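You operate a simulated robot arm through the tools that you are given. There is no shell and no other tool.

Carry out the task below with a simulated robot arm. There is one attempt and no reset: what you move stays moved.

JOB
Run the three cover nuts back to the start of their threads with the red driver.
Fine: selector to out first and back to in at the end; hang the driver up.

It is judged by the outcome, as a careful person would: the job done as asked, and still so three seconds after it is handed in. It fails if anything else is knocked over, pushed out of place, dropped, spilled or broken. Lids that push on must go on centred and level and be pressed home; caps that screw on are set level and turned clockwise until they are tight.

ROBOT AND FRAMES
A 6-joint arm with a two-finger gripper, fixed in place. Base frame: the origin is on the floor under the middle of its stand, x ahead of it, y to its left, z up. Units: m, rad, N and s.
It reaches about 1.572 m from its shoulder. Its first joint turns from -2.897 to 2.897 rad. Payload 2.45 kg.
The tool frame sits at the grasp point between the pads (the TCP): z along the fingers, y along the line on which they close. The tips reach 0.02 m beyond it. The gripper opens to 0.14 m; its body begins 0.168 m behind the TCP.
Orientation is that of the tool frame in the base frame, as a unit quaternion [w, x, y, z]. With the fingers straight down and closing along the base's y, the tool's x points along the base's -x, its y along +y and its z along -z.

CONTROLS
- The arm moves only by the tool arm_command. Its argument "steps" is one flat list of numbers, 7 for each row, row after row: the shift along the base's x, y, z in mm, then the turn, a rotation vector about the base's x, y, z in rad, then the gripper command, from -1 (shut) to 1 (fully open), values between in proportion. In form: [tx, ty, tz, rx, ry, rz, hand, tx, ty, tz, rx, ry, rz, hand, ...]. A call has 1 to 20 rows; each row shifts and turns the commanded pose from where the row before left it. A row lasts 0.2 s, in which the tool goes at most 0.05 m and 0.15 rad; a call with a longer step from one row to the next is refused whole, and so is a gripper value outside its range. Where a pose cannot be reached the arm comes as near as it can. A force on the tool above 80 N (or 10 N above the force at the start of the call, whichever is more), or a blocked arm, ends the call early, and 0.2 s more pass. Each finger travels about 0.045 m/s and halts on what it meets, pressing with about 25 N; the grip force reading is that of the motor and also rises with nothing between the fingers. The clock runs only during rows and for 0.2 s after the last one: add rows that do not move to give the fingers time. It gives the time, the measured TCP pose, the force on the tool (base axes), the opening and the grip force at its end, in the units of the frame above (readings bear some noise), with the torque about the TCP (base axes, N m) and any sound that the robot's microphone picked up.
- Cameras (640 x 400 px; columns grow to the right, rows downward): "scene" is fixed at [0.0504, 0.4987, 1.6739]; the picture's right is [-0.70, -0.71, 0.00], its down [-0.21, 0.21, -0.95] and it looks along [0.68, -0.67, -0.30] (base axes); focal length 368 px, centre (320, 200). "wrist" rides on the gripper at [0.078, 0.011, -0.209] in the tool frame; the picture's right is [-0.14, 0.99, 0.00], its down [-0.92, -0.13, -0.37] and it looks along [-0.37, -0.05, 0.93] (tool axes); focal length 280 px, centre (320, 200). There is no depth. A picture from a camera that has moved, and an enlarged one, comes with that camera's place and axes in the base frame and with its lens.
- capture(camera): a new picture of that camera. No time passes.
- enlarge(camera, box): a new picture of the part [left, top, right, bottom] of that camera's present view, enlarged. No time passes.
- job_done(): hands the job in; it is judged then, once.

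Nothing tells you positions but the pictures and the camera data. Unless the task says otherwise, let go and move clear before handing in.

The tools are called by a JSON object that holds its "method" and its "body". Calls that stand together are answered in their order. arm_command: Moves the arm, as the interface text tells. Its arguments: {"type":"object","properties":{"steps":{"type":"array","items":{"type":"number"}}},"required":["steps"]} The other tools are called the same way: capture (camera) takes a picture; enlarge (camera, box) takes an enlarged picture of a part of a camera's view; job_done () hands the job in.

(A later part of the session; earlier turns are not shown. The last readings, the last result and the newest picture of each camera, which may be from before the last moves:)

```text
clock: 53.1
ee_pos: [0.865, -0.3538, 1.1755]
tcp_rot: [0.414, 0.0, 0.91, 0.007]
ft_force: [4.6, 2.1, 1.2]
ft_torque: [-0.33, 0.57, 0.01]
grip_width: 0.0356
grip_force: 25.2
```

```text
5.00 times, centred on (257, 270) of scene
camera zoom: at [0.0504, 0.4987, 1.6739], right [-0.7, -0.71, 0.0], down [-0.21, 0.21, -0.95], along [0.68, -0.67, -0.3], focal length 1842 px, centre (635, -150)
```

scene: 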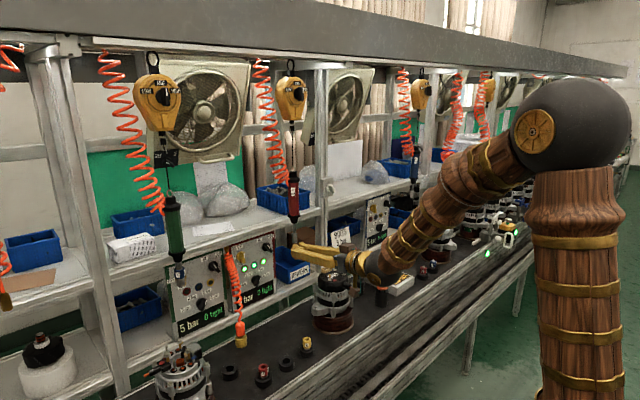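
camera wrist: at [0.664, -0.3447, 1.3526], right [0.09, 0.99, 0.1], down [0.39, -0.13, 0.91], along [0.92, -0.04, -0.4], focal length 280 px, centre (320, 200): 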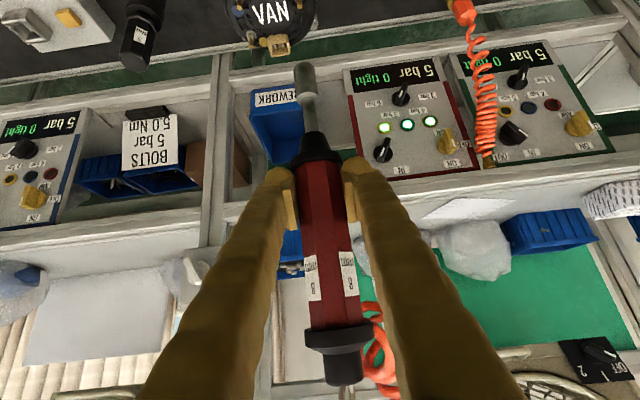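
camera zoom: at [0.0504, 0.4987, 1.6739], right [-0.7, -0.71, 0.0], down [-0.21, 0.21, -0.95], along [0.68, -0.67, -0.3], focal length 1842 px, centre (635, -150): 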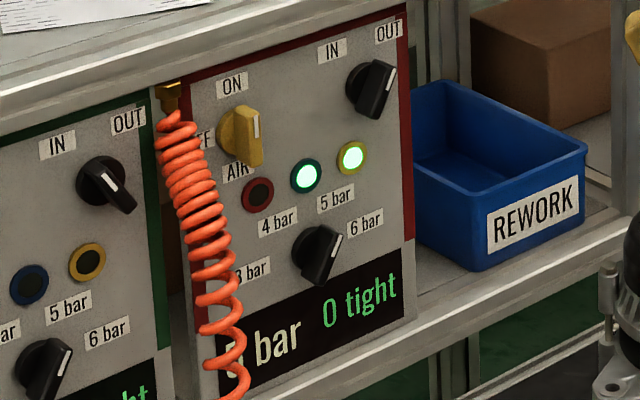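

The nut is now near the top of its stud, still on it, and the red lamp is out. I'll look closely at how flush it is.

{"method": "enlarge", "body": {"camera": "scene", "box": [322, 268, 338, 284]}}

{"method": "enlarge", "body": {"camera": "wrist", "box": [290, 25, 322, 60]}}

{"method": "enlarge", "body": {"camera": "scene", "box": [290, 180, 350, 270]}}

```text
16.00 times, centred on (330, 276) of scene
camera zoom: at [0.0504, 0.4987, 1.6739], right [-0.7, -0.71, 0.0], down [-0.21, 0.21, -0.95], along [0.68, -0.67, -0.3], focal length 5894 px, centre (160, -1016)
```

zoom: 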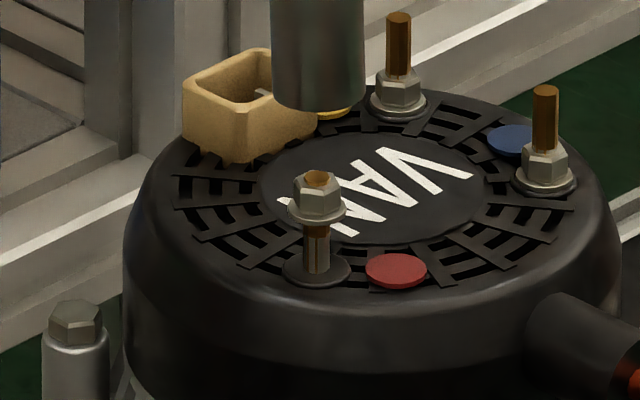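

```text
11.43 times, centred on (306, 42) of wrist
camera zoom: at [0.6563, -0.3453, 1.2541], right [0.08, 0.99, 0.12], down [0.33, -0.14, 0.93], along [0.94, -0.04, -0.34], focal length 3204 px, centre (480, 2000)
```

zoom: 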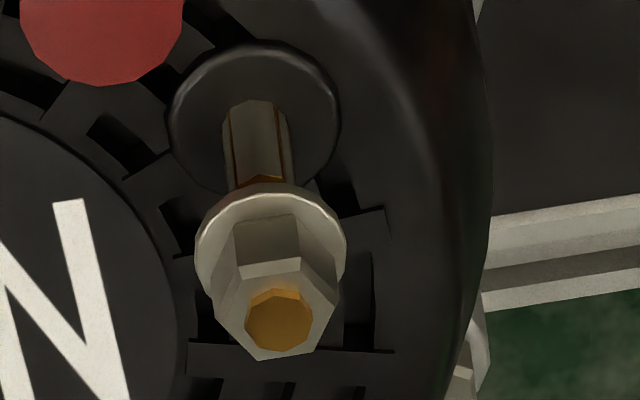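

```text
4.44 times, centred on (320, 225) of scene
camera zoom: at [0.0504, 0.4987, 1.6739], right [-0.7, -0.71, 0.0], down [-0.21, 0.21, -0.95], along [0.68, -0.67, -0.3], focal length 1637 px, centre (320, 89)
```

zoom: 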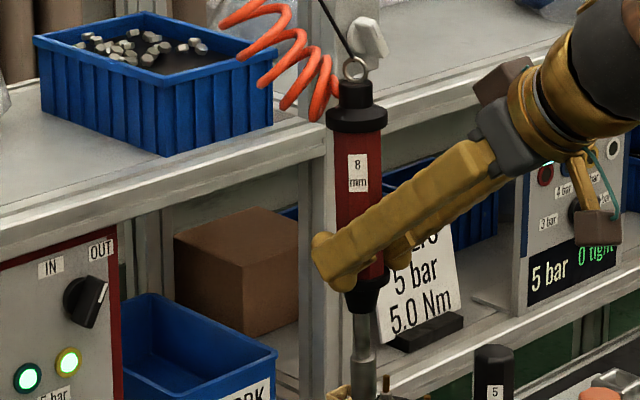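

The stud end is about flush with the nut's top face. To learn whether this is its end stop, I'll lower the socket back over it and press briefly, ready to lift.

{"method": "arm_command", "body": {"steps": [0.4, -0.6, -4, 0, 0, 0, -1, 0, 0, -4, 0, 0, 0, -1, 0, 0, -4, 0, 0, 0, -1, 0, 0, -3, 0, 0, 0, -1, 0, 0, -3, 0, 0, 0, -1, 0, 0, 0, 0, 0, 0, -1]}}

{"method": "enlarge", "body": {"camera": "scene", "box": [316, 256, 346, 286]}}

```text
clock: 54.5
ee_pos: [0.8666, -0.3543, 1.158]
tcp_rot: [0.414, 0.0, 0.91, 0.007]
ft_force: [4.4, 2.1, 1.5]
ft_torque: [-0.31, 0.56, 0.05]
grip_width: 0.0354
grip_force: 25.0
```

```text
13.33 times, centred on (331, 271) of scene
camera zoom: at [0.0504, 0.4987, 1.6739], right [-0.7, -0.71, 0.0], down [-0.21, 0.21, -0.95], along [0.68, -0.67, -0.3], focal length 4911 px, centre (173, -747)
```

zoom: 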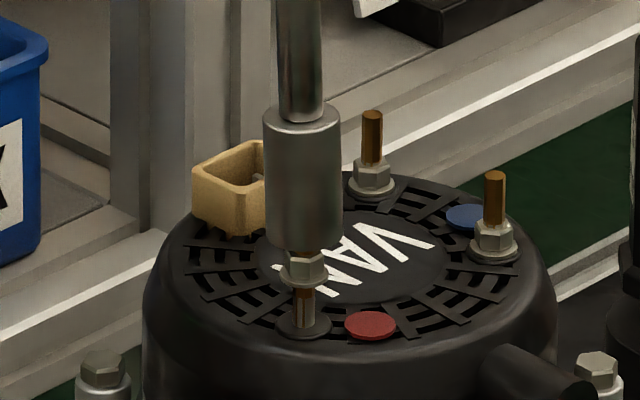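

{"method": "arm_command", "body": {"steps": [0, 0, -3, 0, 0, 0, -1, 0, 0, -3, 0, 0, 0, -1, 0, 0, -2, 0, 0, 0, -1, 0, 0, 0, 0, 0, 0, -1]}}

{"method": "enlarge", "body": {"camera": "scene", "box": [316, 256, 346, 286]}}

```text
clock: 55.5
ee_pos: [0.8669, -0.3549, 1.1506]
tcp_rot: [0.414, 0.0, 0.91, 0.007]
ft_force: [2.6, 2.9, 0.9]
ft_torque: [-0.31, 0.49, 0.02]
grip_width: 0.0354
grip_force: 25.5
```

```text
13.33 times, centred on (331, 271) of scene
camera zoom: at [0.0504, 0.4987, 1.6739], right [-0.7, -0.71, 0.0], down [-0.21, 0.21, -0.95], along [0.68, -0.67, -0.3], focal length 4911 px, centre (173, -747)
```

zoom: 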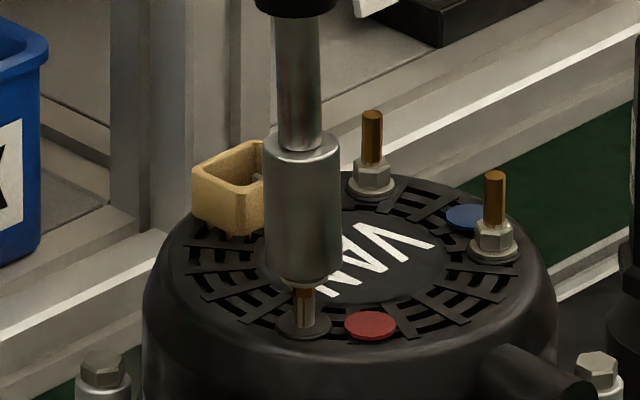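

Nearly seated on the nut's flange. A couple of 1.5 mm presses, watching for any rise.

{"method": "arm_command", "body": {"steps": [0, 0, -1.5, 0, 0, 0, -1, 0, 0, -1, 0, 0, 0, -1]}}

{"method": "enlarge", "body": {"camera": "scene", "box": [316, 256, 346, 286]}}

```text
clock: 56.1
ee_pos: [0.8678, -0.3544, 1.1485]
tcp_rot: [0.414, -0.001, 0.91, 0.007]
ft_force: [2.1, 2.4, 3.9]
ft_torque: [-0.24, 0.57, 0.05]
grip_width: 0.0351
grip_force: 25.0
```

```text
13.33 times, centred on (331, 271) of scene
camera zoom: at [0.0504, 0.4987, 1.6739], right [-0.7, -0.71, 0.0], down [-0.21, 0.21, -0.95], along [0.68, -0.67, -0.3], focal length 4911 px, centre (173, -747)
```

zoom: 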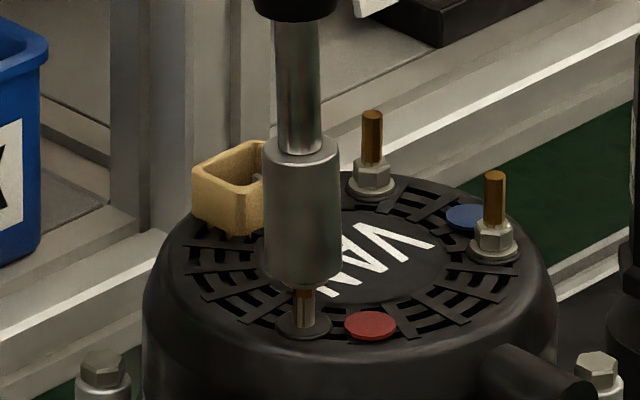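

{"method": "arm_command", "body": {"steps": [0, 0, -1.5, 0, 0, 0, -1]}}

{"method": "enlarge", "body": {"camera": "scene", "box": [316, 256, 346, 286]}}

```text
clock: 56.5
ee_pos: [0.8672, -0.3539, 1.1476]
tcp_rot: [0.415, -0.001, 0.91, 0.007]
ft_force: [8.7, 0.8, 12.8]
ft_torque: [-0.39, -0.15, 0.03]
grip_width: 0.0352
grip_force: 25.2
```

```text
13.33 times, centred on (331, 271) of scene
camera zoom: at [0.0504, 0.4987, 1.6739], right [-0.7, -0.71, 0.0], down [-0.21, 0.21, -0.95], along [0.68, -0.67, -0.3], focal length 4911 px, centre (173, -747)
```

zoom: 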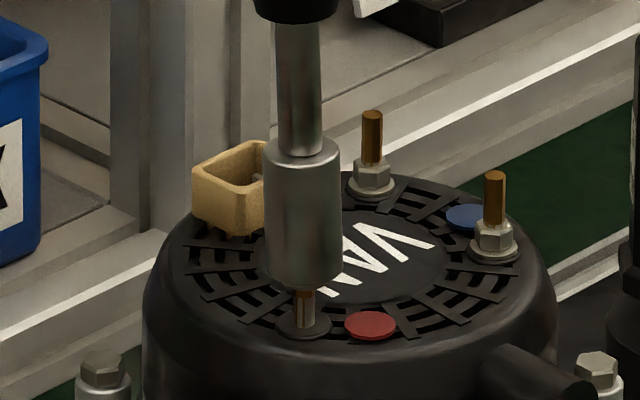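

{"method": "arm_command", "body": {"steps": [0, 0, -1.5, 0, 0, 0, -1]}}

{"method": "enlarge", "body": {"camera": "scene", "box": [316, 256, 346, 286]}}

```text
clock: 56.9
ee_pos: [0.8659, -0.3536, 1.1461]
tcp_rot: [0.415, 0.0, 0.91, 0.006]
ft_force: [4.5, 0.0, 31.1]
ft_torque: [-0.41, 0.12, 0.01]
grip_width: 0.0354
grip_force: 25.2
```

```text
13.33 times, centred on (331, 271) of scene
camera zoom: at [0.0504, 0.4987, 1.6739], right [-0.7, -0.71, 0.0], down [-0.21, 0.21, -0.95], along [0.68, -0.67, -0.3], focal length 4911 px, centre (173, -747)
```

zoom: 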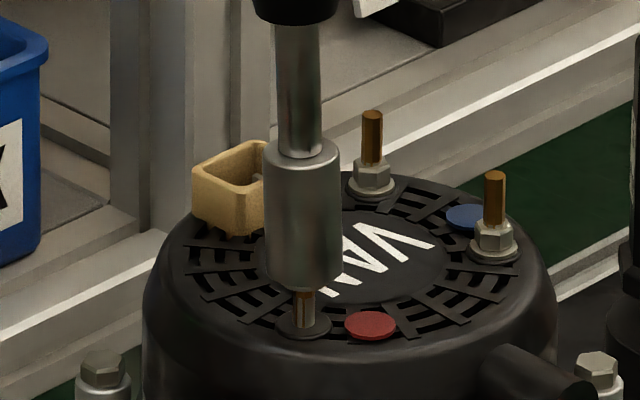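

{"method": "arm_command", "body": {"steps": [0, 0, -0.5, 0, 0, 0, -1, 0, 0, 0, 0, 0, 0, -1]}}

{"method": "enlarge", "body": {"camera": "scene", "box": [316, 256, 346, 286]}}

```text
clock: 57.5
ee_pos: [0.8663, -0.354, 1.1459]
tcp_rot: [0.416, 0.0, 0.909, 0.006]
ft_force: [8.4, -1.9, 50.6]
ft_torque: [-0.78, -0.3, 0.05]
grip_width: 0.0356
grip_force: 25.5
```

```text
13.33 times, centred on (331, 271) of scene
camera zoom: at [0.0504, 0.4987, 1.6739], right [-0.7, -0.71, 0.0], down [-0.21, 0.21, -0.95], along [0.68, -0.67, -0.3], focal length 4911 px, centre (173, -747)
```

zoom: 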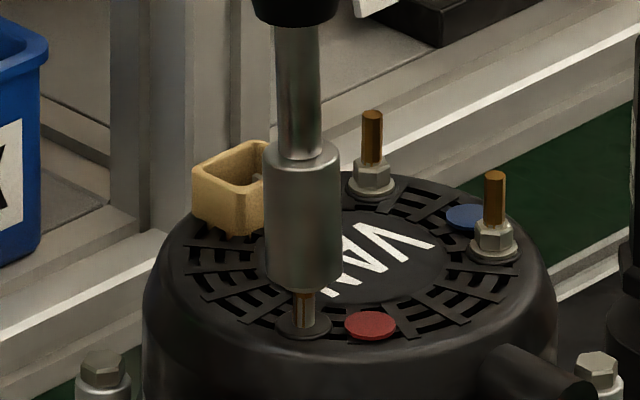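

At 50 N pressed, the nut no longer rises, so it is at its stop at the start of the thread. I'll lift off and move to above the blue-marked stud.

{"method": "arm_command", "body": {"steps": [0, 0, 6, 0, 0, 0, -1, 0, 0, 8, 0, 0, 0, -1, 0, 0, 8, 0, 0, 0, -1, 0, 0, 8, 0, 0, 0, -1, 0, 0, 8, 0, 0, 0, -1, 0, 0, 8, 0, 0, 0, -1, 0, 0, 0, 0, 0, 0, -1]}}

{"method": "enlarge", "body": {"camera": "scene", "box": [309, 246, 349, 286]}}

{"method": "enlarge", "body": {"camera": "wrist", "box": [266, 20, 346, 80]}}

```text
clock: 59.1
ee_pos: [0.8664, -0.354, 1.1904]
tcp_rot: [0.414, -0.001, 0.91, 0.007]
ft_force: [4.5, 2.5, 0.9]
ft_torque: [-0.32, 0.55, 0.04]
grip_width: 0.0353
grip_force: 24.9
```

```text
10.00 times, centred on (329, 266) of scene
camera zoom: at [0.0504, 0.4987, 1.6739], right [-0.7, -0.71, 0.0], down [-0.21, 0.21, -0.95], along [0.68, -0.67, -0.3], focal length 3684 px, centre (230, -460)
```

zoom: 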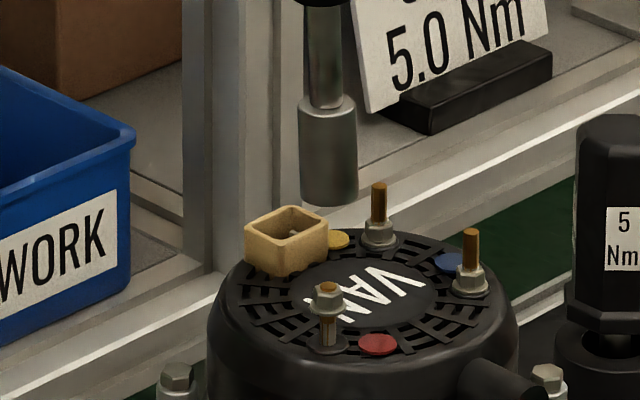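

```text
6.67 times, centred on (306, 50) of wrist
camera zoom: at [0.6568, -0.3455, 1.2689], right [0.08, 0.99, 0.12], down [0.33, -0.14, 0.93], along [0.94, -0.04, -0.34], focal length 1869 px, centre (413, 1200)
```

zoom: 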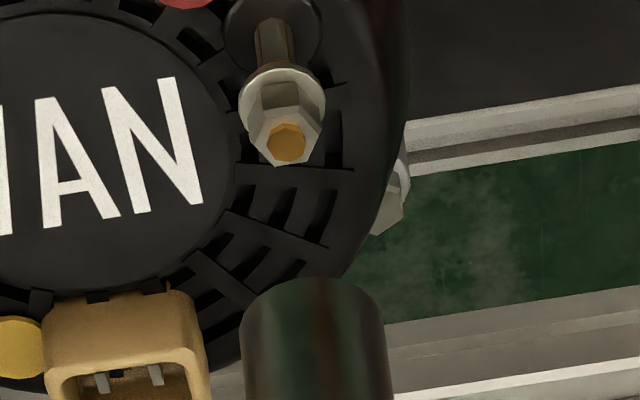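

{"method": "arm_command", "body": {"steps": [-3.5, -21.7, 0, 0, 0, 0, -1, -3.5, -21.7, 0, 0, 0, 0, -1, -3.6, -21.7, 0, 0, 0, 0, -1, 0, 0, 0, 0, 0, 0, -1, 0, 0, 0, 0, 0, 0, -1]}}

{"method": "enlarge", "body": {"camera": "scene", "box": [320, 246, 360, 286]}}

{"method": "enlarge", "body": {"camera": "wrist", "box": [266, 20, 346, 80]}}

{"method": "enlarge", "body": {"camera": "scene", "box": [290, 170, 370, 290]}}

```text
clock: 60.3
ee_pos: [0.8556, -0.4204, 1.1896]
tcp_rot: [0.414, -0.001, 0.91, 0.008]
ft_force: [4.1, 5.5, 0.0]
ft_torque: [-0.62, 0.55, 0.08]
grip_width: 0.0353
grip_force: 25.1
```

```text
10.00 times, centred on (340, 266) of scene
camera zoom: at [0.0504, 0.4987, 1.6739], right [-0.7, -0.71, 0.0], down [-0.21, 0.21, -0.95], along [0.68, -0.67, -0.3], focal length 3684 px, centre (120, -460)
```

zoom: 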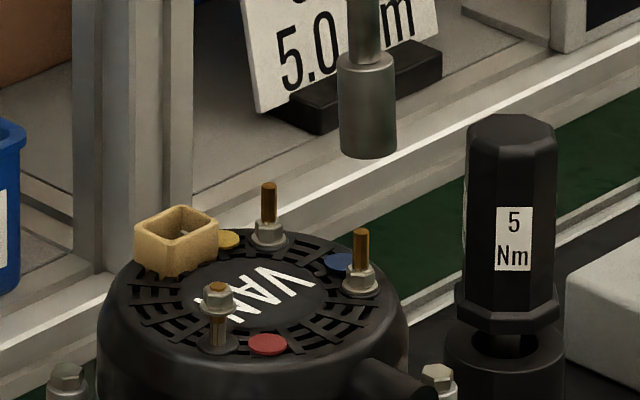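

```text
6.67 times, centred on (306, 50) of wrist
camera zoom: at [0.6462, -0.4105, 1.2683], right [0.08, 0.99, 0.12], down [0.33, -0.14, 0.93], along [0.94, -0.04, -0.34], focal length 1869 px, centre (413, 1200)
```

zoom: 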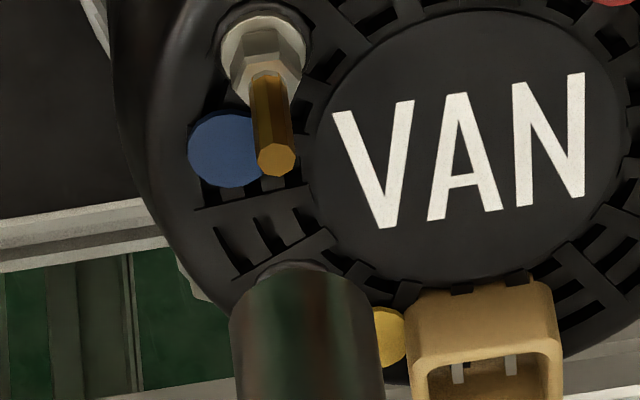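

```text
3.33 times, centred on (330, 230) of scene
camera zoom: at [0.0504, 0.4987, 1.6739], right [-0.7, -0.71, 0.0], down [-0.21, 0.21, -0.95], along [0.68, -0.67, -0.3], focal length 1228 px, centre (287, 100)
```

zoom: 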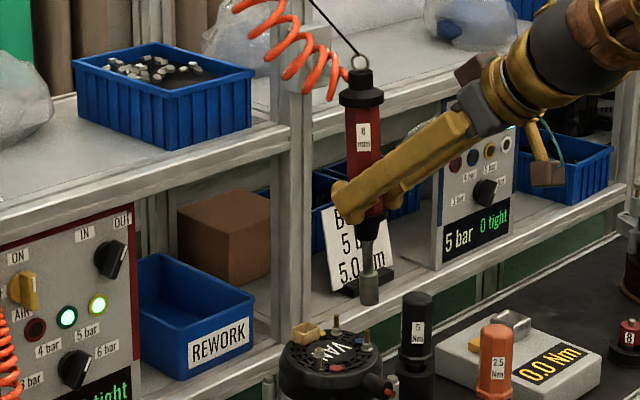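

{"method": "capture", "body": {"camera": "wrist"}}

{"method": "enlarge", "body": {"camera": "scene", "box": [320, 180, 368, 240]}}

```text
taken
camera wrist: at [0.6462, -0.4105, 1.2683], right [0.08, 0.99, 0.12], down [0.33, -0.14, 0.93], along [0.94, -0.04, -0.34], focal length 280 px, centre (320, 200)
```

wrist: 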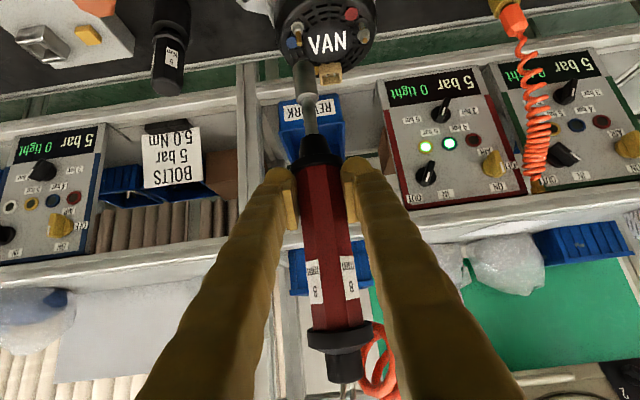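

```text
6.67 times, centred on (344, 210) of scene
camera zoom: at [0.0504, 0.4987, 1.6739], right [-0.7, -0.71, 0.0], down [-0.21, 0.21, -0.95], along [0.68, -0.67, -0.3], focal length 2456 px, centre (160, 133)
```

zoom: 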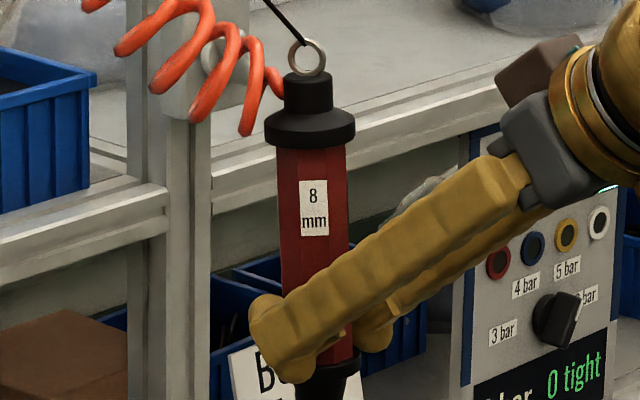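

The driver has tilted about 4° in the pads, top toward the shelf. I'll straighten it and line it up with the blue-marked stud, then check again closer.

{"method": "arm_command", "body": {"steps": [-2.7, -0.7, 0, 0, -0.035, 0, -1, -2.7, -0.8, 0, 0, -0.035, 0, -1, 0, 0, -8, 0, 0, 0, -1, 0, 0, -8, 0, 0, 0, -1, 0, 0, 0, 0, 0, 0, -1, 0, 0, 0, 0, 0, 0, -1]}}

{"method": "enlarge", "body": {"camera": "scene", "box": [320, 246, 360, 286]}}

{"method": "enlarge", "body": {"camera": "wrist", "box": [266, 20, 346, 80]}}

{"method": "enlarge", "body": {"camera": "scene", "box": [290, 170, 370, 290]}}

```text
clock: 61.7
ee_pos: [0.8498, -0.4201, 1.1737]
tcp_rot: [0.446, 0.0, 0.895, 0.007]
ft_force: [3.7, 4.3, -0.4]
ft_torque: [-0.59, 0.62, 0.03]
grip_width: 0.0356
grip_force: 25.2
```

```text
10.00 times, centred on (340, 266) of scene
camera zoom: at [0.0504, 0.4987, 1.6739], right [-0.7, -0.71, 0.0], down [-0.21, 0.21, -0.95], along [0.68, -0.67, -0.3], focal length 3684 px, centre (120, -460)
```

zoom: 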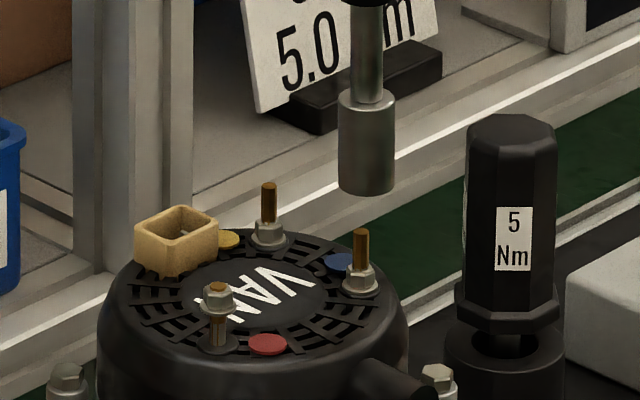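

```text
6.67 times, centred on (306, 50) of wrist
camera zoom: at [0.636, -0.4117, 1.2373], right [0.08, 0.99, 0.12], down [0.26, -0.14, 0.96], along [0.96, -0.04, -0.27], focal length 1869 px, centre (413, 1200)
```

zoom: 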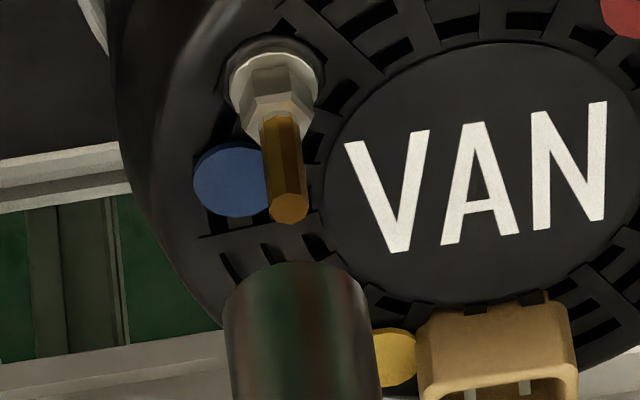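

```text
3.33 times, centred on (330, 230) of scene
camera zoom: at [0.0504, 0.4987, 1.6739], right [-0.7, -0.71, 0.0], down [-0.21, 0.21, -0.95], along [0.68, -0.67, -0.3], focal length 1228 px, centre (287, 100)
```

zoom: 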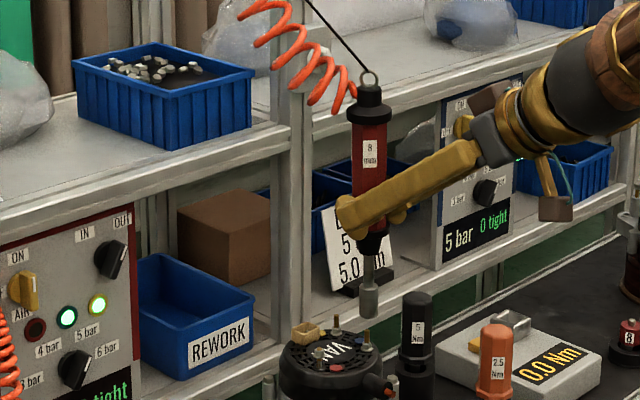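

Upright again; the tip needs about 2 mm more toward the shelf. I'll correct and lower over the blue-marked stud.

{"method": "arm_command", "body": {"steps": [1.8, 0, -5, 0, 0, 0, -1, 0, 0, -5, 0, 0, 0, -1, 0, 0, -5, 0, 0, 0, -1, 0, 0, 0, 0, 0, 0, -1]}}

{"method": "enlarge", "body": {"camera": "scene", "box": [330, 256, 360, 286]}}

{"method": "enlarge", "body": {"camera": "wrist", "box": [266, 20, 346, 80]}}

```text
clock: 62.7
ee_pos: [0.8522, -0.4193, 1.1591]
tcp_rot: [0.446, -0.001, 0.895, 0.007]
ft_force: [4.6, 4.5, 0.0]
ft_torque: [-0.63, 0.55, 0.05]
grip_width: 0.0351
grip_force: 25.1
```

```text
13.33 times, centred on (345, 271) of scene
camera zoom: at [0.0504, 0.4987, 1.6739], right [-0.7, -0.71, 0.0], down [-0.21, 0.21, -0.95], along [0.68, -0.67, -0.3], focal length 4911 px, centre (-13, -747)
```

zoom: 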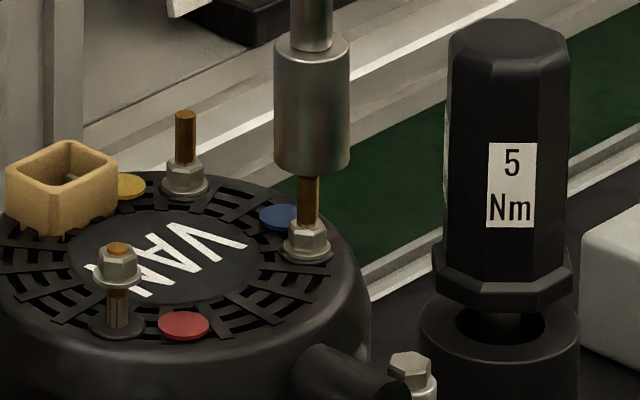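

```text
6.67 times, centred on (306, 50) of wrist
camera zoom: at [0.6376, -0.4121, 1.2224], right [0.08, 0.99, 0.12], down [0.26, -0.14, 0.96], along [0.96, -0.04, -0.27], focal length 1869 px, centre (413, 1200)
```

zoom: 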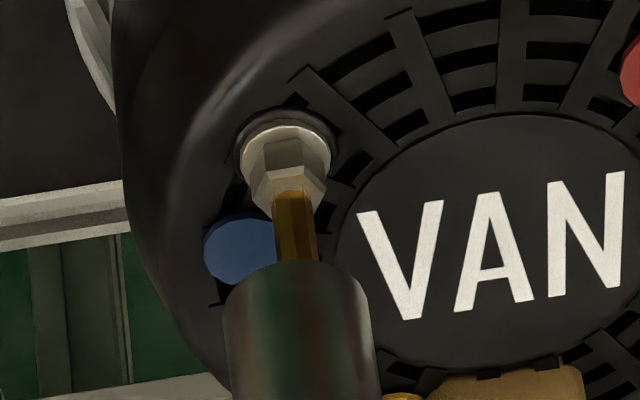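

{"method": "arm_command", "body": {"steps": [1.6, 0, -5, 0, 0, 0, -1, 0, 0, -5, 0, 0, 0, -1, 0, 0, -4, 0, 0, 0, -1, 0, 0, 0, 0, 0, 0, -1]}}

{"method": "enlarge", "body": {"camera": "scene", "box": [330, 256, 360, 286]}}

{"method": "enlarge", "body": {"camera": "wrist", "box": [266, 20, 346, 80]}}

```text
clock: 63.7
ee_pos: [0.8549, -0.4197, 1.1448]
tcp_rot: [0.446, 0.0, 0.895, 0.006]
ft_force: [3.6, 4.3, 0.8]
ft_torque: [-0.57, 0.56, 0.01]
grip_width: 0.0355
grip_force: 25.1
```

```text
13.33 times, centred on (345, 271) of scene
camera zoom: at [0.0504, 0.4987, 1.6739], right [-0.7, -0.71, 0.0], down [-0.21, 0.21, -0.95], along [0.68, -0.67, -0.3], focal length 4911 px, centre (-13, -747)
```

zoom: 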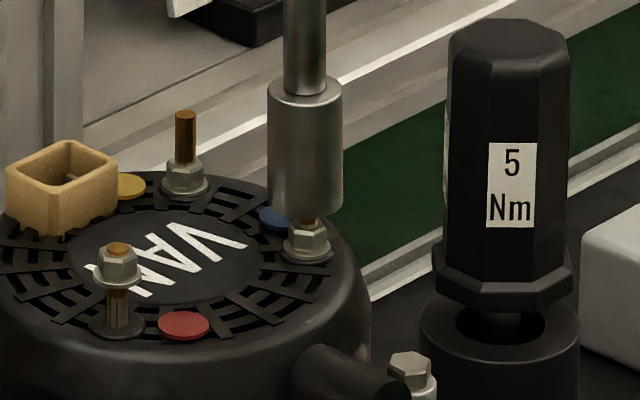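

```text
6.67 times, centred on (306, 50) of wrist
camera zoom: at [0.64, -0.4124, 1.2083], right [0.08, 0.99, 0.12], down [0.26, -0.14, 0.96], along [0.96, -0.04, -0.27], focal length 1869 px, centre (413, 1200)
```

zoom: 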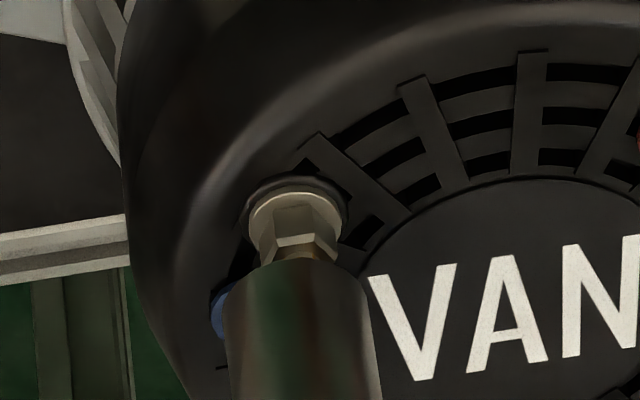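

{"method": "arm_command", "body": {"steps": [0, 0, -4, 0, 0, 0, -1, 0, 0, -4, 0, 0, 0, -1, 0, 0, -2, 0, 0, 0, -1, 0, 0, 0, 0, 0, 0, -1]}}

{"method": "enlarge", "body": {"camera": "scene", "box": [330, 256, 360, 286]}}

```text
clock: 64.7
ee_pos: [0.8525, -0.42, 1.1363]
tcp_rot: [0.446, 0.0, 0.895, 0.007]
ft_force: [4.0, 3.3, 0.9]
ft_torque: [-0.57, 0.53, 0.02]
grip_width: 0.0354
grip_force: 25.4
```

```text
13.33 times, centred on (345, 271) of scene
camera zoom: at [0.0504, 0.4987, 1.6739], right [-0.7, -0.71, 0.0], down [-0.21, 0.21, -0.95], along [0.68, -0.67, -0.3], focal length 4911 px, centre (-13, -747)
```

zoom: 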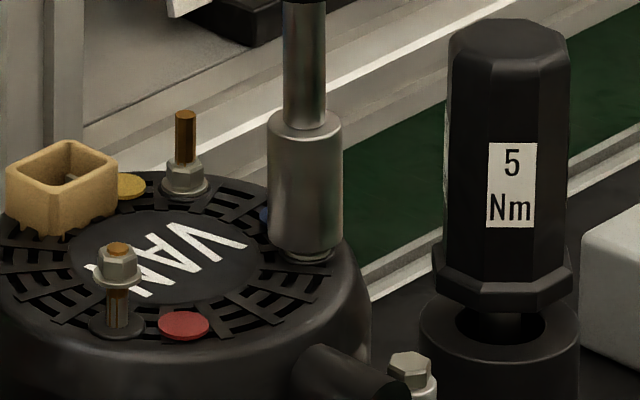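

{"method": "arm_command", "body": {"steps": [0, 0, -2, 0, 0, 0, -1, 0, 0, -1.5, 0, 0, 0, -1]}}

```text
clock: 65.3
ee_pos: [0.8544, -0.4207, 1.136]
tcp_rot: [0.448, -0.002, 0.894, 0.006]
ft_force: [4.7, 0.9, 42.5]
ft_torque: [-0.88, -0.06, 0.06]
grip_width: 0.0356
grip_force: 25.2
```

It has started. I'll follow the nut upward at its climbing rate.

{"method": "arm_command", "body": {"steps": [0, 0, 2, 0, 0, 0, -1, 0, 0, 2, 0, 0, 0, -1, 0, 0, 2, 0, 0, 0, -1]}}

{"method": "enlarge", "body": {"camera": "scene", "box": [330, 256, 360, 286]}}

```text
clock: 66.1
ee_pos: [0.8546, -0.4206, 1.1375]
tcp_rot: [0.445, -0.001, 0.895, 0.007]
ft_force: [2.1, 7.5, 12.6]
ft_torque: [0.01, 0.45, 0.13]
grip_width: 0.037
grip_force: 24.9
```

```text
13.33 times, centred on (345, 271) of scene
camera zoom: at [0.0504, 0.4987, 1.6739], right [-0.7, -0.71, 0.0], down [-0.21, 0.21, -0.95], along [0.68, -0.67, -0.3], focal length 4911 px, centre (-13, -747)
```

zoom: 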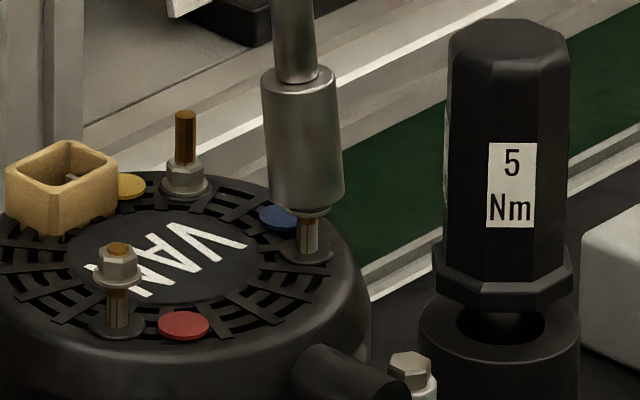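

The nut has climbed about 14 mm, near the top, but the driver has tilted a bit in the fingers. I'll look before continuing.

{"method": "enlarge", "body": {"camera": "scene", "box": [290, 170, 370, 290]}}

{"method": "capture", "body": {"camera": "wrist"}}

{"method": "enlarge", "body": {"camera": "wrist", "box": [266, 20, 346, 80]}}

{"method": "enlarge", "body": {"camera": "scene", "box": [225, 230, 289, 310]}}

```text
3.33 times, centred on (330, 230) of scene
camera zoom: at [0.0504, 0.4987, 1.6739], right [-0.7, -0.71, 0.0], down [-0.21, 0.21, -0.95], along [0.68, -0.67, -0.3], focal length 1228 px, centre (287, 100)
```

zoom: 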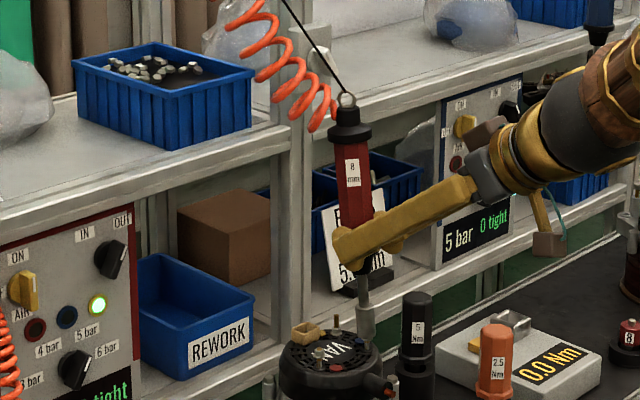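

```text
taken
camera wrist: at [0.6398, -0.4117, 1.2006], right [0.08, 0.99, 0.12], down [0.26, -0.14, 0.96], along [0.96, -0.04, -0.27], focal length 280 px, centre (320, 200)
```

wrist: 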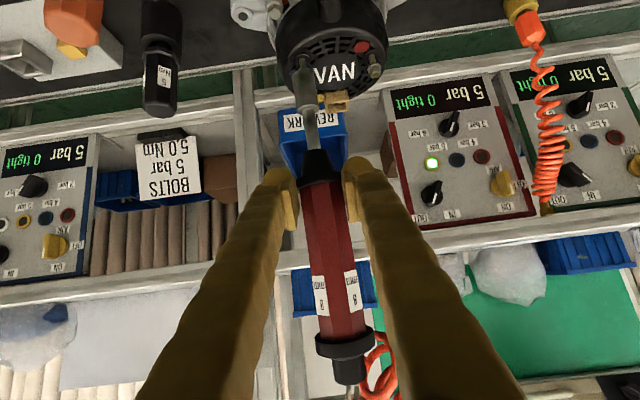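

```text
6.67 times, centred on (306, 50) of wrist
camera zoom: at [0.6398, -0.4117, 1.2006], right [0.08, 0.99, 0.12], down [0.26, -0.14, 0.96], along [0.96, -0.04, -0.27], focal length 1869 px, centre (413, 1200)
```

zoom: 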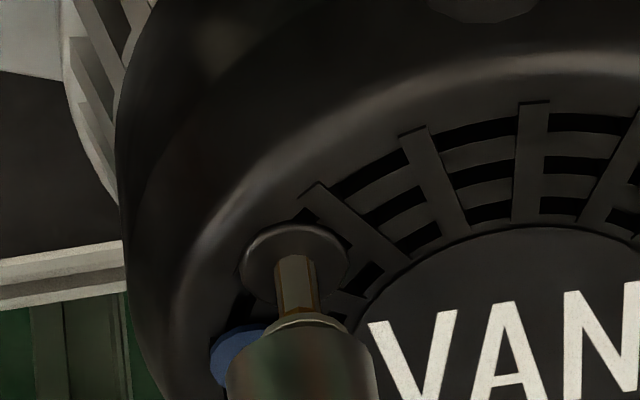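

```text
5.00 times, centred on (257, 270) of scene
camera zoom: at [0.0504, 0.4987, 1.6739], right [-0.7, -0.71, 0.0], down [-0.21, 0.21, -0.95], along [0.68, -0.67, -0.3], focal length 1842 px, centre (635, -150)
```

zoom: 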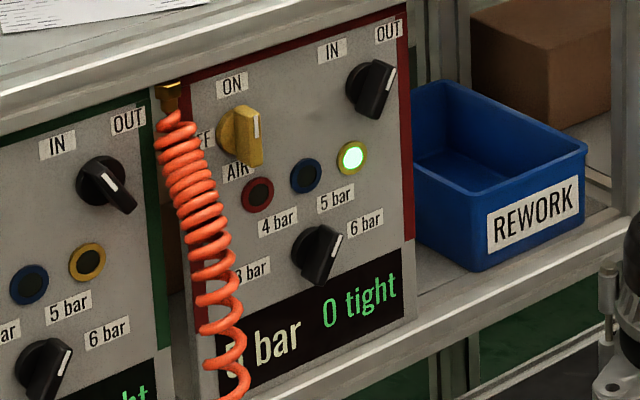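

The blue lamp is out too. I'll lift off the nut and see where it ended up.

{"method": "arm_command", "body": {"steps": [0, 0, 6, 0, 0, 0, -1, 0, 0, 8, 0, 0, 0, -1, 0, 0, 8, 0, 0, 0, -1, 0, 0, 8, 0, 0, 0, -1, 0, 0, 8, 0, 0, 0, -1, 0, 0, 8, 0, 0, 0, -1, 0, 0, 0, 0, 0, 0, -1]}}

{"method": "enlarge", "body": {"camera": "scene", "box": [330, 256, 360, 286]}}

{"method": "capture", "body": {"camera": "wrist"}}

{"method": "enlarge", "body": {"camera": "scene", "box": [290, 170, 370, 290]}}

{"method": "enlarge", "body": {"camera": "wrist", "box": [266, 10, 346, 70]}}

```text
clock: 67.7
ee_pos: [0.854, -0.4206, 1.1848]
tcp_rot: [0.446, 0.0, 0.895, 0.007]
ft_force: [3.0, 4.4, 0.0]
ft_torque: [-0.62, 0.43, 0.14]
grip_width: 0.0377
grip_force: 25.0
```

```text
13.33 times, centred on (345, 271) of scene
camera zoom: at [0.0504, 0.4987, 1.6739], right [-0.7, -0.71, 0.0], down [-0.21, 0.21, -0.95], along [0.68, -0.67, -0.3], focal length 4911 px, centre (-13, -747)
```

zoom: 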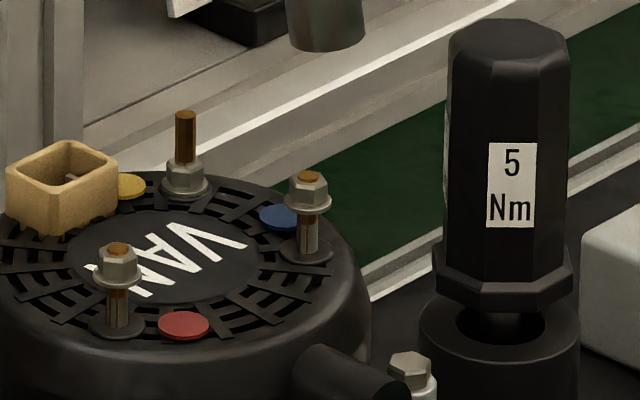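

```text
taken
camera wrist: at [0.6401, -0.4121, 1.2469], right [0.08, 0.99, 0.12], down [0.26, -0.14, 0.96], along [0.96, -0.04, -0.27], focal length 280 px, centre (320, 200)
```

wrist: 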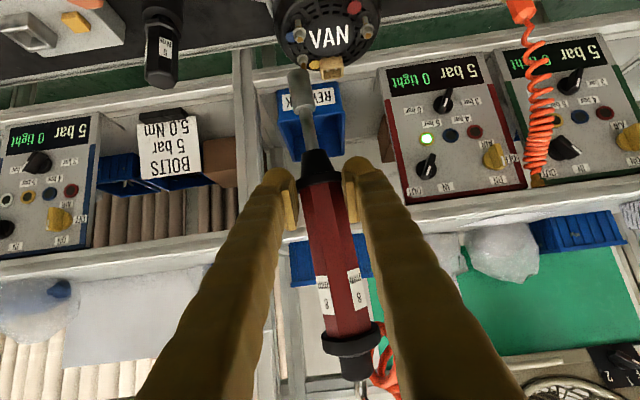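

```text
3.33 times, centred on (330, 230) of scene
camera zoom: at [0.0504, 0.4987, 1.6739], right [-0.7, -0.71, 0.0], down [-0.21, 0.21, -0.95], along [0.68, -0.67, -0.3], focal length 1228 px, centre (287, 100)
```

zoom: 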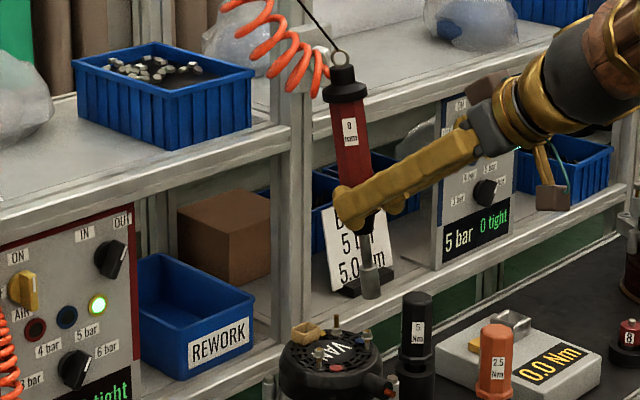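

```text
6.67 times, centred on (306, 40) of wrist
camera zoom: at [0.6401, -0.4121, 1.2469], right [0.08, 0.99, 0.12], down [0.26, -0.14, 0.96], along [0.96, -0.04, -0.27], focal length 1869 px, centre (413, 1267)
```

zoom: 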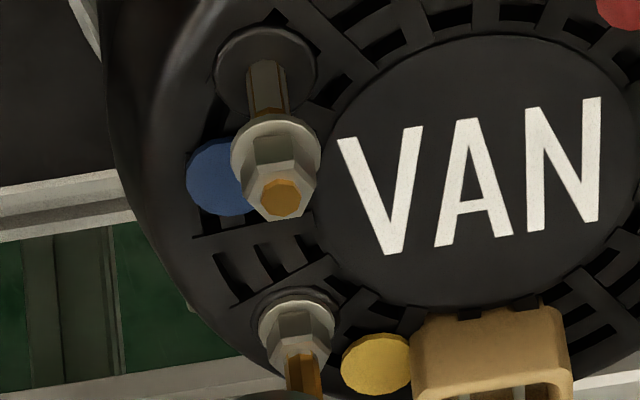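

Both the red and blue nuts now sit flush at the top of their studs. The driver has twisted and slid to the fingertips, so before the third nut I'll carry it back to where it hangs, let it settle, and grip it afresh.

{"method": "arm_command", "body": {"steps": [0, 0, 15, 0, -0.07, 0, -1, 0, 0, 15, 0, -0.07, 0, -1, 0, 0, 16, 0, 0, 0, -1, 0, 0, 15, 0, 0, 0, -1, 20, 20, 0, 0, 0, 0, -1, 28, 29, 0, 0, 0, 0, -1, 28, 29, 0, 0, 0, 0, -1, 20, 24, 0, 0, 0, 0, -1, 15, 15.6, 0, 0, 0, 0, -1, 0, 0, 0, 0, 0, 0, -1, 0, 0, 0, 0, 0, 0, -1]}}

{"method": "capture", "body": {"camera": "wrist"}}

{"method": "enlarge", "body": {"camera": "scene", "box": [230, 140, 390, 280]}}

```text
clock: 70.1
ee_pos: [0.9647, -0.303, 1.2442]
tcp_rot: [0.508, -0.001, 0.861, 0.007]
ft_force: [0.8, 0.2, -0.3]
ft_torque: [-0.02, 0.0, 0.0]
grip_width: 0.0
grip_force: 25.2
```

```text
taken
camera wrist: at [0.7433, -0.2948, 1.2775], right [0.06, 0.99, 0.13], down [0.13, -0.14, 0.98], along [0.99, -0.04, -0.13], focal length 280 px, centre (320, 200)
```

wrist: 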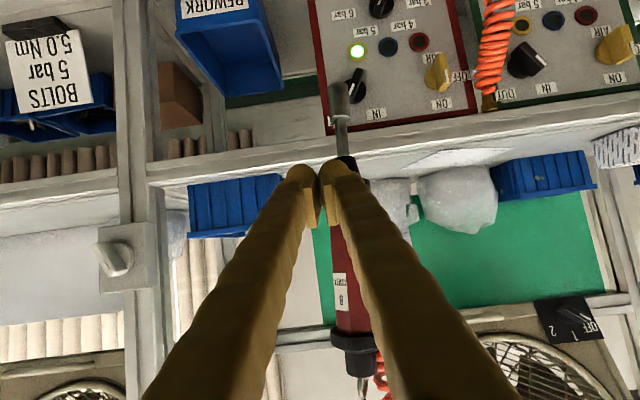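

```text
2.86 times, centred on (310, 210) of scene
camera zoom: at [0.0504, 0.4987, 1.6739], right [-0.7, -0.71, 0.0], down [-0.21, 0.21, -0.95], along [0.68, -0.67, -0.3], focal length 1052 px, centre (349, 171)
```

zoom: 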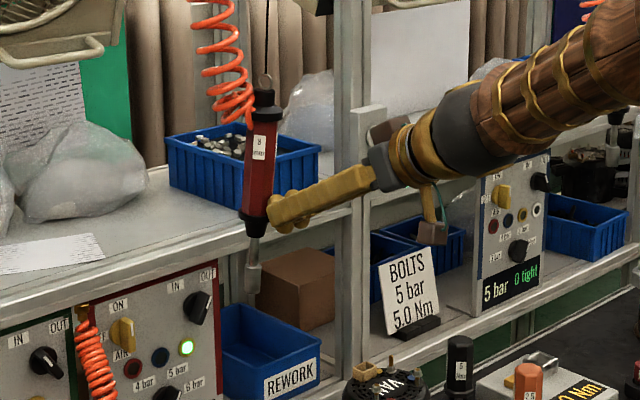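

The driver slipped out of the fingertips near its rest spot and now hangs from its cable, unharmed. I'll back away gently and let it settle.

{"method": "arm_command", "body": {"steps": [-20, 0, 0, 0, 0, 0, -1, -30, 0, 0, 0, 0, 0, -1, -40, 0, 0, 0, 0, 0, -1, -40, 0, 0, 0, 0, 0, -1, 0, 0, 0, 0, 0, 0, 1, 0, 0, 0, 0, 0, 0, 1, 0, 0, 0, 0, 0, 0, 1, 0, 0, 0, 0, 0, 0, 1, 0, 0, 0, 0, 0, 0, 1, 0, 0, 0, 0, 0, 0, 1, 0, 0, 0, 0, 0, 0, 1, 0, 0, 0, 0, 0, 0, 1, 0, 0, 0, 0, 0, 0, 1, 0, 0, 0, 0, 0, 0, 1]}}

{"method": "capture", "body": {"camera": "wrist"}}

{"method": "enlarge", "body": {"camera": "scene", "box": [230, 140, 390, 280]}}

```text
clock: 73.1
ee_pos: [0.8349, -0.3015, 1.2458]
tcp_rot: [0.507, -0.001, 0.862, 0.007]
ft_force: [-0.3, -0.4, 0.9]
ft_torque: [-0.02, 0.01, -0.01]
grip_width: 0.1402
grip_force: 0.0
```

```text
taken
camera wrist: at [0.6145, -0.2931, 1.2787], right [0.06, 0.99, 0.13], down [0.13, -0.14, 0.98], along [0.99, -0.04, -0.13], focal length 280 px, centre (320, 200)
```

wrist: 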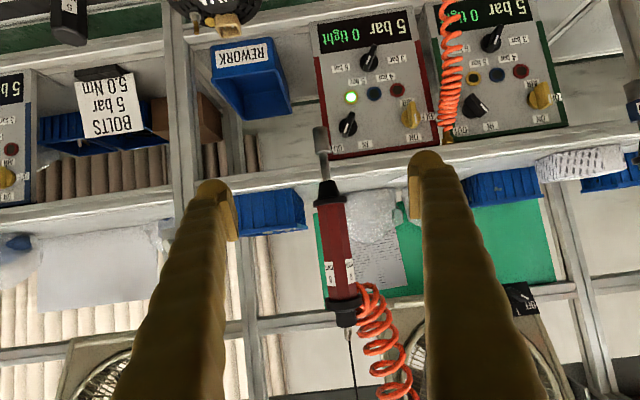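

```text
2.86 times, centred on (310, 210) of scene
camera zoom: at [0.0504, 0.4987, 1.6739], right [-0.7, -0.71, 0.0], down [-0.21, 0.21, -0.95], along [0.68, -0.67, -0.3], focal length 1052 px, centre (349, 171)
```

zoom: 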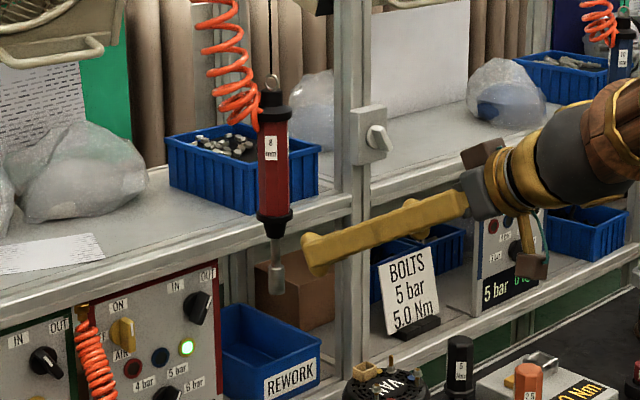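

The driver is hanging upright in its original spot again. I'll re-pitch to 45°, approach, and grip it deeper between the pads, just above its lower collar so it can't slide up.

{"method": "arm_command", "body": {"steps": [0, 3, 4, -0.006, 0.139, -0.0036, 1, 0, 3, 4, -0.006, 0.139, -0.0036, 1, 40, 0, 0, 0, 0, 0, 1, 40, 0, 0, 0, 0, 0, 1, 40, 0, 0, 0, 0, 0, 1, 25, 0, 0, 0, 0, 0, 1, 13, 0, 0, 0, 0, 0, 1, 0, 0, 0, 0, 0, 0, 1]}}

{"method": "capture", "body": {"camera": "wrist"}}

{"method": "enlarge", "body": {"camera": "scene", "box": [230, 140, 390, 280]}}

```text
clock: 74.9
ee_pos: [0.9914, -0.2967, 1.2521]
tcp_rot: [0.383, 0.0, 0.924, 0.0]
ft_force: [1.1, 0.7, 0.3]
ft_torque: [0.01, -0.02, 0.02]
grip_width: 0.1398
grip_force: 0.0
```

```text
taken
camera wrist: at [0.7878, -0.2852, 1.3445], right [0.1, 0.99, 0.1], down [0.39, -0.13, 0.91], along [0.92, -0.05, -0.4], focal length 280 px, centre (320, 200)
```

wrist: 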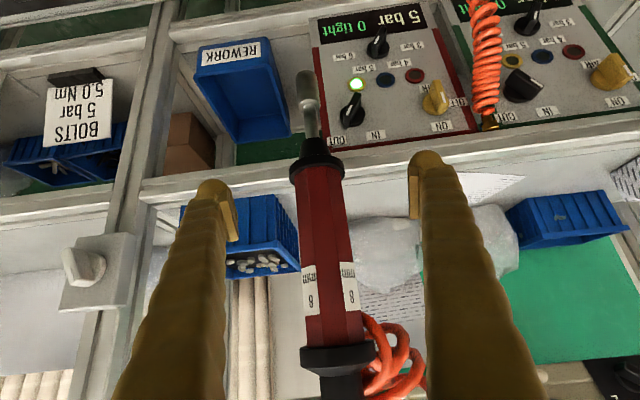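

```text
2.86 times, centred on (310, 210) of scene
camera zoom: at [0.0504, 0.4987, 1.6739], right [-0.7, -0.71, 0.0], down [-0.21, 0.21, -0.95], along [0.68, -0.67, -0.3], focal length 1052 px, centre (349, 171)
```

zoom: 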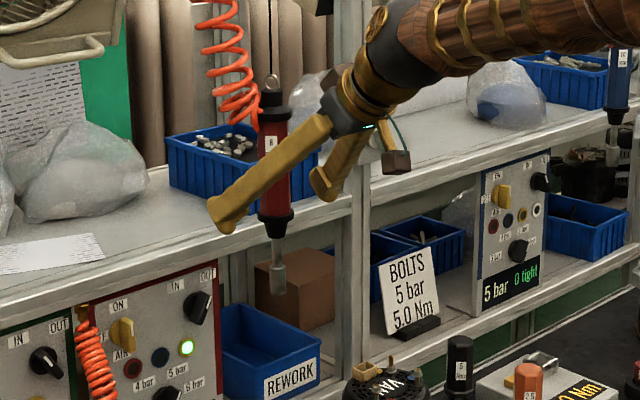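

{"method": "arm_command", "body": {"steps": [5, 0.5, 1, 0, 0, 0, 1, 0, 0, 0, 0, 0, 0, -1, 0, 0, 0, 0, 0, 0, -1, 0, 0, 0, 0, 0, 0, -1, 0, 0, 0, 0, 0, 0, -1, 0, 0, 0, 0, 0, 0, -1, 0, 0, 0, 0, 0, 0, -1, 0, 0, 0, 0, 0, 0, -1, 0, 0, 0, 0, 0, 0, -1]}}

{"method": "capture", "body": {"camera": "wrist"}}

{"method": "enlarge", "body": {"camera": "scene", "box": [250, 160, 330, 280]}}

```text
clock: 76.9
ee_pos: [0.9962, -0.2971, 1.2538]
tcp_rot: [0.384, 0.0, 0.923, 0.0]
ft_force: [-0.2, 0.1, 0.7]
ft_torque: [0.04, 0.03, -0.02]
grip_width: 0.0418
grip_force: 25.1
```

```text
taken
camera wrist: at [0.7932, -0.2849, 1.3458], right [0.1, 0.99, 0.1], down [0.39, -0.13, 0.91], along [0.92, -0.05, -0.4], focal length 280 px, centre (320, 200)
```

wrist: 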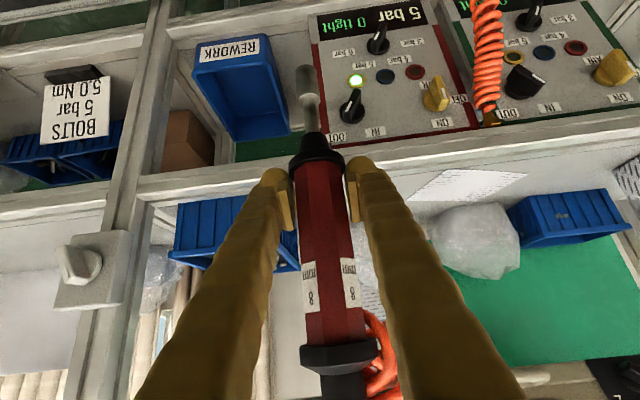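

```text
3.33 times, centred on (290, 220) of scene
camera zoom: at [0.0504, 0.4987, 1.6739], right [-0.7, -0.71, 0.0], down [-0.21, 0.21, -0.95], along [0.68, -0.67, -0.3], focal length 1228 px, centre (420, 133)
```

zoom: 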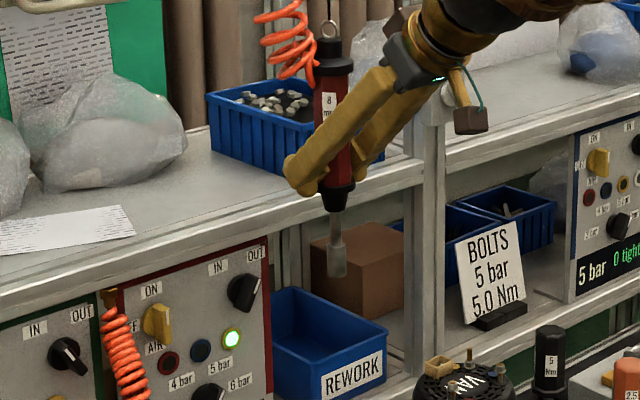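

The grip width reads 42 mm, so the pads caught the wider collar instead of the flats. I'll open, rise about 12 mm and re-grip on the red body.

{"method": "arm_command", "body": {"steps": [0, 0, 0, 0, 0, 0, -0.2, 0, 0, 0, 0, 0, 0, -0.2, 0, 0, 0, 0, 0, 0, -0.2, 0, 0, 0, 0, 0, 0, -0.2, 0, 0, 5, 0, 0, 0, -0.2, 0, 0, 6, 0, 0, 0, -0.2, 0, 0, 0, 0, 0, 0, -0.2]}}

{"method": "arm_command", "body": {"steps": [0, 0, 0, 0, 0, 0, -1, 0, 0, 0, 0, 0, 0, -1, 0, 0, 0, 0, 0, 0, -1, 0, 0, 0, 0, 0, 0, -1, 0, 0, 0, 0, 0, 0, -1]}}

{"method": "capture", "body": {"camera": "wrist"}}

{"method": "enlarge", "body": {"camera": "scene", "box": [250, 160, 330, 280]}}

```text
clock: 78.5
ee_pos: [0.9986, -0.2963, 1.2655]
tcp_rot: [0.383, 0.0, 0.924, 0.0]
ft_force: [0.6, 0.5, -0.2]
ft_torque: [0.0, 0.0, 0.01]
grip_width: 0.0561
grip_force: 0.1
```

```text
clock: 79.7
ee_pos: [0.9977, -0.2965, 1.2642]
tcp_rot: [0.384, -0.001, 0.923, 0.001]
ft_force: [-0.6, 0.7, -0.3]
ft_torque: [-0.03, 0.0, 0.0]
grip_width: 0.0352
grip_force: 24.7
```

```text
taken
camera wrist: at [0.794, -0.2858, 1.3576], right [0.1, 0.99, 0.1], down [0.39, -0.13, 0.91], along [0.92, -0.05, -0.4], focal length 280 px, centre (320, 200)
```

wrist: 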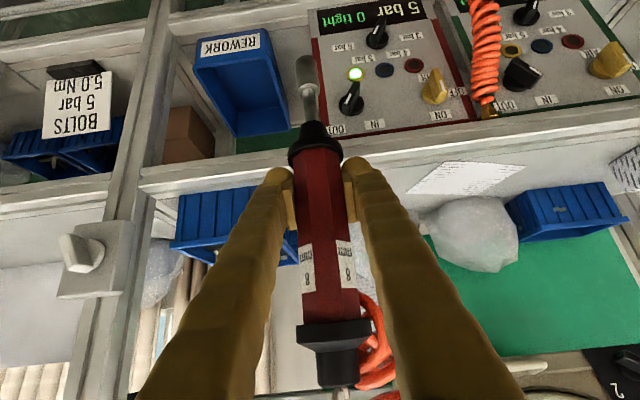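

```text
3.33 times, centred on (290, 220) of scene
camera zoom: at [0.0504, 0.4987, 1.6739], right [-0.7, -0.71, 0.0], down [-0.21, 0.21, -0.95], along [0.68, -0.67, -0.3], focal length 1228 px, centre (420, 133)
```

zoom: 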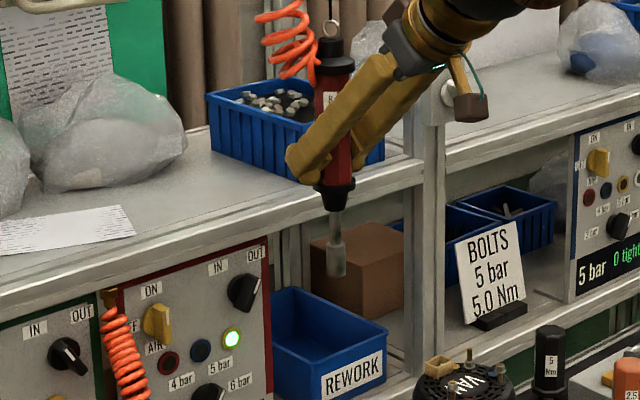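

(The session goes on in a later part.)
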